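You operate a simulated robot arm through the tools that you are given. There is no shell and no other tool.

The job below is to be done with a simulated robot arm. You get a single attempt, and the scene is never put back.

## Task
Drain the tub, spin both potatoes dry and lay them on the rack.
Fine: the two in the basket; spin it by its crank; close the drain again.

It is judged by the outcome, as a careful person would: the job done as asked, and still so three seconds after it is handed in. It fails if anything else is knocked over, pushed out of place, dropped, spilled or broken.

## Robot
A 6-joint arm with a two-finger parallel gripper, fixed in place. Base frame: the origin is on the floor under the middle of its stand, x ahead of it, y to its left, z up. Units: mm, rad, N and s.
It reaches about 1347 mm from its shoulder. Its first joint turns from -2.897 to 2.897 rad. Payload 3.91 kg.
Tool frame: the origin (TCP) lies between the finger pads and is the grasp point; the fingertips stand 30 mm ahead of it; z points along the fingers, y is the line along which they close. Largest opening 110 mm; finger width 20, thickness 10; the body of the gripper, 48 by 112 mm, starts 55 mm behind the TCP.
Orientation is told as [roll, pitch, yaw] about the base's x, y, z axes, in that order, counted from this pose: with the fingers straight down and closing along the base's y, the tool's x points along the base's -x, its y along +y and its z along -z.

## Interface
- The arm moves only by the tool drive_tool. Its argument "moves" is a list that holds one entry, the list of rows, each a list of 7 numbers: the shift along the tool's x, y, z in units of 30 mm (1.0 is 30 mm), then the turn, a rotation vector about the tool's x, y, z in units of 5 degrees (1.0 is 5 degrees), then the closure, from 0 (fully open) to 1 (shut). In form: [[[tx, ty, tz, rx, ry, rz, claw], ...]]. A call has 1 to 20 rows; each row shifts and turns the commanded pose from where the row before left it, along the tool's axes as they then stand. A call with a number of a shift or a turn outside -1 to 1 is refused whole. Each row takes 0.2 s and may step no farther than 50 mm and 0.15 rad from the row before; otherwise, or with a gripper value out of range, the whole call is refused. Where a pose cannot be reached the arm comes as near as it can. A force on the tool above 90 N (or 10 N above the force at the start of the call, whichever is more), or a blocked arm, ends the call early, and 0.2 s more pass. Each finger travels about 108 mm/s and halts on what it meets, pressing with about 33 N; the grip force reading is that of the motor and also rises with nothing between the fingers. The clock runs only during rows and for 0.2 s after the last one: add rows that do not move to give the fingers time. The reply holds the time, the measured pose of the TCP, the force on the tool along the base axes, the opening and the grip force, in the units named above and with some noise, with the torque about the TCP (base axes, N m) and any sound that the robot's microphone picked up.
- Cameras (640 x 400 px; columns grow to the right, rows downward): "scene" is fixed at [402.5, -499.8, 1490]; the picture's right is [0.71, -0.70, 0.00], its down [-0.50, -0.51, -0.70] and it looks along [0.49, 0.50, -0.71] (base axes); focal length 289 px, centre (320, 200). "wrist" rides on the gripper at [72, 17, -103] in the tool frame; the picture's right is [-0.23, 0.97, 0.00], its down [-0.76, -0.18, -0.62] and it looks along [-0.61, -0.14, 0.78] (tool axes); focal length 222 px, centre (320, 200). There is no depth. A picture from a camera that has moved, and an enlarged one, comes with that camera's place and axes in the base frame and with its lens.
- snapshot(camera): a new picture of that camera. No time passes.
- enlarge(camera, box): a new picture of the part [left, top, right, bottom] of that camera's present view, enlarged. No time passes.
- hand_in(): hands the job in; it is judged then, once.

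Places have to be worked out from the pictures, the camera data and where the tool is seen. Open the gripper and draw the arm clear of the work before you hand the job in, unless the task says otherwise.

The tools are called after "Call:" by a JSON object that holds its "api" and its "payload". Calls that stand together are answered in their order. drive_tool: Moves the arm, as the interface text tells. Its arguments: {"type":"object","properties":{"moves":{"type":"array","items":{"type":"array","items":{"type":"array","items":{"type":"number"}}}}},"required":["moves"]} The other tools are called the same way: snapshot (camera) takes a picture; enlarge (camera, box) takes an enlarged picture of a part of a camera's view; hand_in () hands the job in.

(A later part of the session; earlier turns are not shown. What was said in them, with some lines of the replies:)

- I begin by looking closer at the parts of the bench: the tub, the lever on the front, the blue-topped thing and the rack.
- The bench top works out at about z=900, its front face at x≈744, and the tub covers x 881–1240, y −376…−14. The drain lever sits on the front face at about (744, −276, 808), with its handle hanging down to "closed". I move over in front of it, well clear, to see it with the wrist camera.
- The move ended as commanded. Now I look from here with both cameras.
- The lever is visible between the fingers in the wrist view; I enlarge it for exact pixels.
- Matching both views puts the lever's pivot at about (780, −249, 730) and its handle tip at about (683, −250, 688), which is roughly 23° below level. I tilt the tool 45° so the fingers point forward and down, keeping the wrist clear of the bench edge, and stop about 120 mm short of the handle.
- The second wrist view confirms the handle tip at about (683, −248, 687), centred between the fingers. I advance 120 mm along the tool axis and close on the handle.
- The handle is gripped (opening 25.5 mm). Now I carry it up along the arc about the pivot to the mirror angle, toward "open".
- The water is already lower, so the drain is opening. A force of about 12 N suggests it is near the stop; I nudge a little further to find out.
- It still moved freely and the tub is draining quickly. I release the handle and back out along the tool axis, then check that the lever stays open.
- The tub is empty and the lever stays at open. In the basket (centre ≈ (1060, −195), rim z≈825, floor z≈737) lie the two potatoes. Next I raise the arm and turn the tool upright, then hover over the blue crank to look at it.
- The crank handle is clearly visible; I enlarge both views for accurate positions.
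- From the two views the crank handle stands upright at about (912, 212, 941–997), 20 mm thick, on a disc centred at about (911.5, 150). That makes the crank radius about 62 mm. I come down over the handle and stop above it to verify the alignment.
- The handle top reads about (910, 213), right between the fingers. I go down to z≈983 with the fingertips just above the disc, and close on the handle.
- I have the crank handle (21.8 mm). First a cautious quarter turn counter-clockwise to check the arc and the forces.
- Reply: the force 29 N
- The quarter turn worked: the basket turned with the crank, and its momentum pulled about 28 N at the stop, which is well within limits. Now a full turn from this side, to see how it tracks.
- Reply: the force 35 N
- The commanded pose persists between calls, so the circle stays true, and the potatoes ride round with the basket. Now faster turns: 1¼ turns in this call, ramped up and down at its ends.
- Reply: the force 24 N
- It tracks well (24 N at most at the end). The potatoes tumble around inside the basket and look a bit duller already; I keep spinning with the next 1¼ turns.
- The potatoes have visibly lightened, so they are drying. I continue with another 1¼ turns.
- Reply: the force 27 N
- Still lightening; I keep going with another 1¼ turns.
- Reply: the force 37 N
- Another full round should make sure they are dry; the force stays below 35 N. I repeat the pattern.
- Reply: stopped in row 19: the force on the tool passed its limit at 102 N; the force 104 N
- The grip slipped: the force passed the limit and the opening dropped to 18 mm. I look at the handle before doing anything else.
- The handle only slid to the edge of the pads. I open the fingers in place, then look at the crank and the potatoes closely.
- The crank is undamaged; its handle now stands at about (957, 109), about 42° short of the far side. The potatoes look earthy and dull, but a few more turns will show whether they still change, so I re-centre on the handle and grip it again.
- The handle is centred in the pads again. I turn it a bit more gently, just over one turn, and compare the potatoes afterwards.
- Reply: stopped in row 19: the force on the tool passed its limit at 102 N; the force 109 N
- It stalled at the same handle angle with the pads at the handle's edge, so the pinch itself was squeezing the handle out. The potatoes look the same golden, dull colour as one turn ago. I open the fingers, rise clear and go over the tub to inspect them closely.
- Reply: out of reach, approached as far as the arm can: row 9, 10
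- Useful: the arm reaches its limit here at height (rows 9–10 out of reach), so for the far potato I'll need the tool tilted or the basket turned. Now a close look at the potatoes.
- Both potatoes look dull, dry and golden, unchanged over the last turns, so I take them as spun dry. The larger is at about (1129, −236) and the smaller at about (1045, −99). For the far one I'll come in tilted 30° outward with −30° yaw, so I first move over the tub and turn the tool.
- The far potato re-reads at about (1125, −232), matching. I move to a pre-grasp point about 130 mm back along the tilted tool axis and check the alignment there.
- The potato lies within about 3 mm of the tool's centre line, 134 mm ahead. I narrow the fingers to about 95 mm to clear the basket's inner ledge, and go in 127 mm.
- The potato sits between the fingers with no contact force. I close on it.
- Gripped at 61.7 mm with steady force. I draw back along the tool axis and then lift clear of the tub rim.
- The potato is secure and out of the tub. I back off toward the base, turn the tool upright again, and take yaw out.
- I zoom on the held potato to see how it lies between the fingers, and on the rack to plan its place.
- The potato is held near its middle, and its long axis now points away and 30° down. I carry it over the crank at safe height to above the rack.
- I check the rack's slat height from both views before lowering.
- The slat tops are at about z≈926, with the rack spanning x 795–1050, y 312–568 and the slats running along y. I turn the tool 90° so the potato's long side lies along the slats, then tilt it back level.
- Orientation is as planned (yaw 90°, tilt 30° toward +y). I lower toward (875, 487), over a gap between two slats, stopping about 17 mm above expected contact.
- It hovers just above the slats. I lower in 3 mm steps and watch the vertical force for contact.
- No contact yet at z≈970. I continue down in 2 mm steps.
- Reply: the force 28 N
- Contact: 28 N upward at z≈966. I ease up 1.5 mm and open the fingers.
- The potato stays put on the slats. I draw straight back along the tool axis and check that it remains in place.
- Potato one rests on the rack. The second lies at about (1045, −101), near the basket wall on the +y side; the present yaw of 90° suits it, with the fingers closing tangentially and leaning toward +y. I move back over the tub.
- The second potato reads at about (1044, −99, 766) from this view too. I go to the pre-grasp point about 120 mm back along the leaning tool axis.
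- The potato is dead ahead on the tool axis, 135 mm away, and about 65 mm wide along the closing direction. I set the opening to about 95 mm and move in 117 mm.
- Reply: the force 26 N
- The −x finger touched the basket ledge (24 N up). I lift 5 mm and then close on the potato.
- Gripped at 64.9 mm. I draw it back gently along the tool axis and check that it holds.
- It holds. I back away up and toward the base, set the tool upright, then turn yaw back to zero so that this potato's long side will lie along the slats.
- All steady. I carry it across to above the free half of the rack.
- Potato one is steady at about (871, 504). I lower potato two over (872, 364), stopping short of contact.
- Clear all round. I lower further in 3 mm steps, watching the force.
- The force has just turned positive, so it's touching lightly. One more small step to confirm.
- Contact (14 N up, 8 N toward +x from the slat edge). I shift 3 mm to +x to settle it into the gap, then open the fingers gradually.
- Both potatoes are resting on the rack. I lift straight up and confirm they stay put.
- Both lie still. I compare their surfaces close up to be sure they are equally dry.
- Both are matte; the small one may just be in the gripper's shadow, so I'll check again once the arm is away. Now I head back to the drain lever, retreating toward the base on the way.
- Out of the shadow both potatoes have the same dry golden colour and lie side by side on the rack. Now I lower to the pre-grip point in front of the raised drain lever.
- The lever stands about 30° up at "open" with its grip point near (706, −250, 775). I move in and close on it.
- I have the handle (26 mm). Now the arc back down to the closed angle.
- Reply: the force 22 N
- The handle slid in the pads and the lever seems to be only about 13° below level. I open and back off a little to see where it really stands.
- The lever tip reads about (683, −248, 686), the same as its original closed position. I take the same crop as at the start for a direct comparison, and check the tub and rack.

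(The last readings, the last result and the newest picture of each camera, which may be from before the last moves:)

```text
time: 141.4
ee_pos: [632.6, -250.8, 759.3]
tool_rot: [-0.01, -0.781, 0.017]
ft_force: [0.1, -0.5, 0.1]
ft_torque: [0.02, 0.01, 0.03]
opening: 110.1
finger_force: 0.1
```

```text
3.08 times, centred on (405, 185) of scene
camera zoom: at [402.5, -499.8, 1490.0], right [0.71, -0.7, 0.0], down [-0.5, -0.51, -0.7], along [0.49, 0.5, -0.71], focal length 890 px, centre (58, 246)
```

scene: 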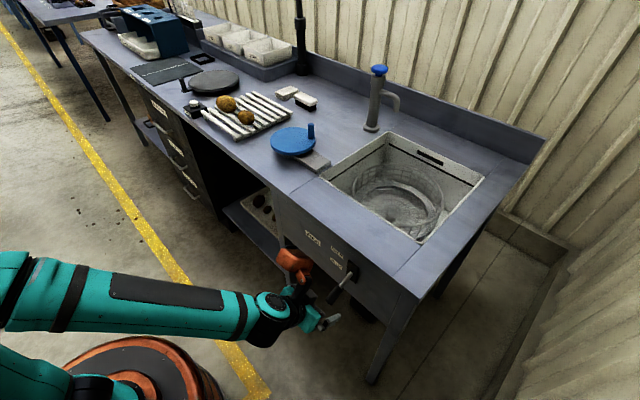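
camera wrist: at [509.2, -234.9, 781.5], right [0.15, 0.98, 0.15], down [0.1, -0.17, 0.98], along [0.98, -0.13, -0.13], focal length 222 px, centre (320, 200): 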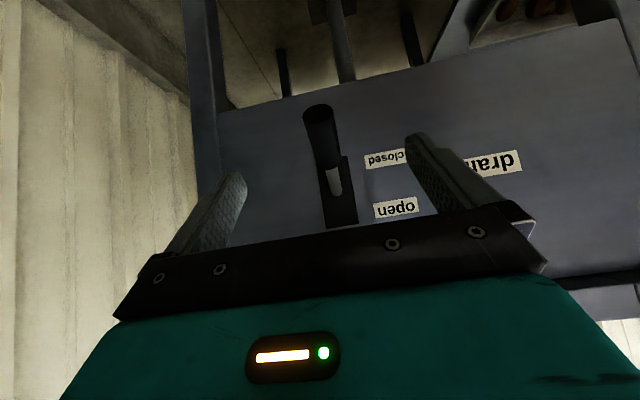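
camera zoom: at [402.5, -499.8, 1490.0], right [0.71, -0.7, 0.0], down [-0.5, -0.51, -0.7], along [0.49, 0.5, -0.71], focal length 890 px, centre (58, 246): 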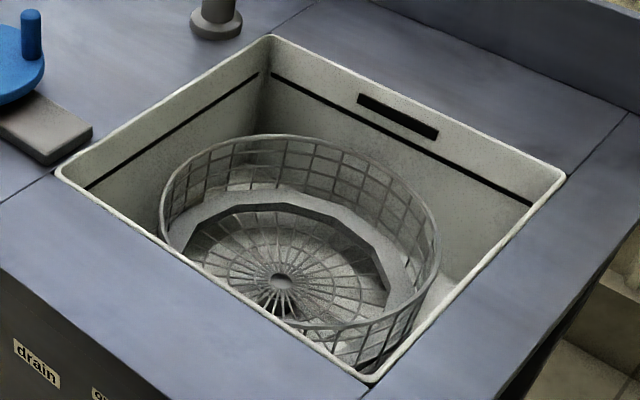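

The lever matches its starting "closed" picture, the tub is empty, both potatoes lie on the rack and everything else is where it was. I draw the open gripper back and up, clear of the work.

Call:
{"api": "drive_tool", "payload": {"moves": [[[0, 0, -0.8, 0, 0, 0, 0], [-0.636, 0, -0.74, 0, 0, 0, 0], [-0.636, 0, -0.74, 0, 0, 0, 0], [-0.636, 0, -0.74, 0, 0, 0, 0], [-0.636, 0, -0.74, 0, 0, 0, 0], [-0.636, 0, -0.74, 0, 0, 0, 0], [-0.636, 0, -0.74, 0, 0, 0, 0], [-0.636, 0, -0.74, 0, 0, 0, 0], [-0.636, 0, -0.74, 0, 0, 0, 0], [-0.636, 0, -0.74, 0, 0, 0, 0], [0, 0, 0, 0, 1, 0, 0], [0, 0, 0, 0, 1, 0, 0], [0, 0, 0, 0, 1, 0, 0], [0, 0, 0, 0, 1, 0, 0], [0, 0, 0, 0, 1, 0, 0], [0, 0, 0, 0, 1, 0, 0], [0, 0, 0, 0, 1, 0, 0], [0, 0, 0, 0, 1, 0, 0], [0, 0, 0, 0, 1, 0, 0], [0, 0, 0, 0, 0, 0, 0]]]}}

Call:
{"api": "snapshot", "payload": {"camera": "scene"}}

Call:
{"api": "enlarge", "payload": {"camera": "wrist", "box": [280, 80, 460, 220]}}

Call:
{"api": "enlarge", "payload": {"camera": "scene", "box": [180, 70, 340, 180]}}

```text
time: 145.6
ee_pos: [598.7, -249.5, 1038.9]
tool_rot: [-0.007, 0.005, 0.01]
ft_force: [-0.4, 0.4, 0.8]
ft_torque: [-0.02, 0.01, 0.0]
opening: 110.0
finger_force: 0.0
```

```text
taken
```

scene: 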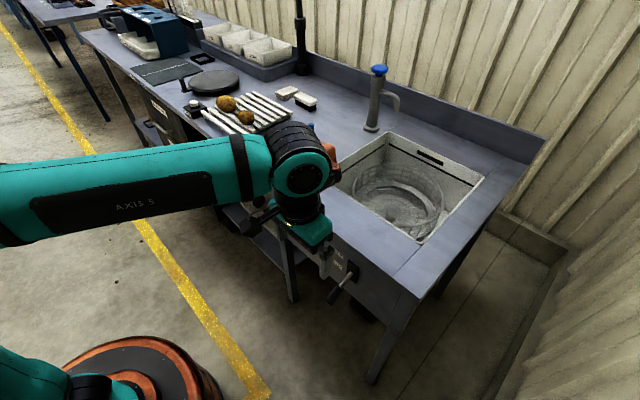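

```text
2.86 times, centred on (370, 150) of wrist
camera zoom: at [527.4, -231.7, 1143.0], right [0.22, 0.98, -0.01], down [0.77, -0.17, 0.62], along [0.6, -0.14, -0.78], focal length 635 px, centre (177, 343)
```

zoom: 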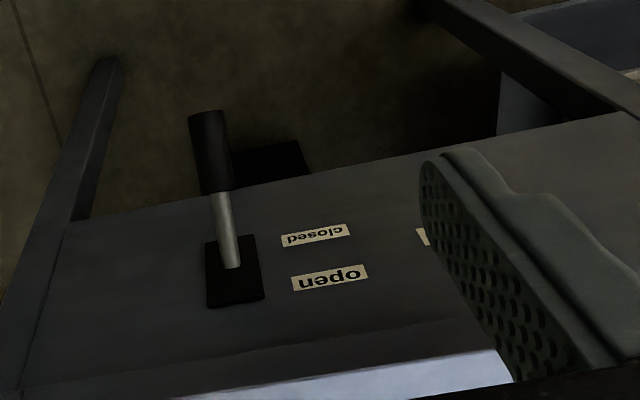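

```text
3.64 times, centred on (260, 125) of scene
camera zoom: at [402.5, -499.8, 1490.0], right [0.71, -0.7, 0.0], down [-0.5, -0.51, -0.7], along [0.49, 0.5, -0.71], focal length 1051 px, centre (538, 473)
```

zoom: 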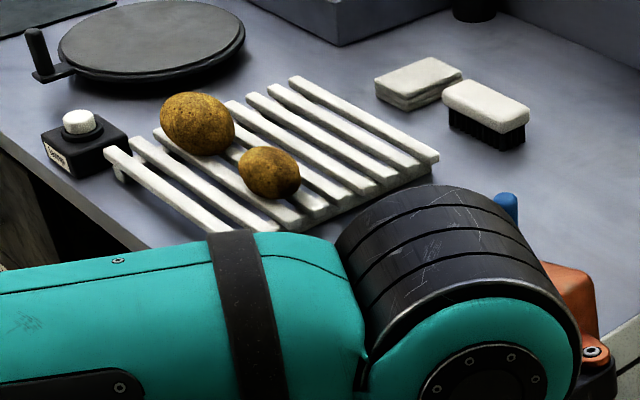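

The lever points to "closed", the tub is drained, and both dry potatoes rest still on the rack. The gripper is open and clear, so I hand the job in.

Call:
{"api": "hand_in", "payload": {}}

```text
The job is handed in.
```

I drained the tub, spun both potatoes dry and laid them on the rack. I then closed the drain again and handed the job in; no verdict has come back yet.

- **Drain:** the tub emptied fully with the lever up. It is back at "closed", in the same place as at the start.
- **Spinning:** I gave the crank roughly nine to ten turns by its handle. The grip slipped off the handle twice, which stopped the arm on its force limit. The crank looked undamaged each time.
- **Dryness:** I judged this by eye. The potatoes went from dark and wet-looking to matte golden, and I saw no further change over the last few turns.
- **Rack:** both potatoes lie still on the slats, about 140 mm apart.
- **Everything else:** one finger touched the ledge inside the basket while reaching for the small potato, and I backed off straight away. In the last pictures nothing else on the bench had moved. The gripper is open and clear of the work.
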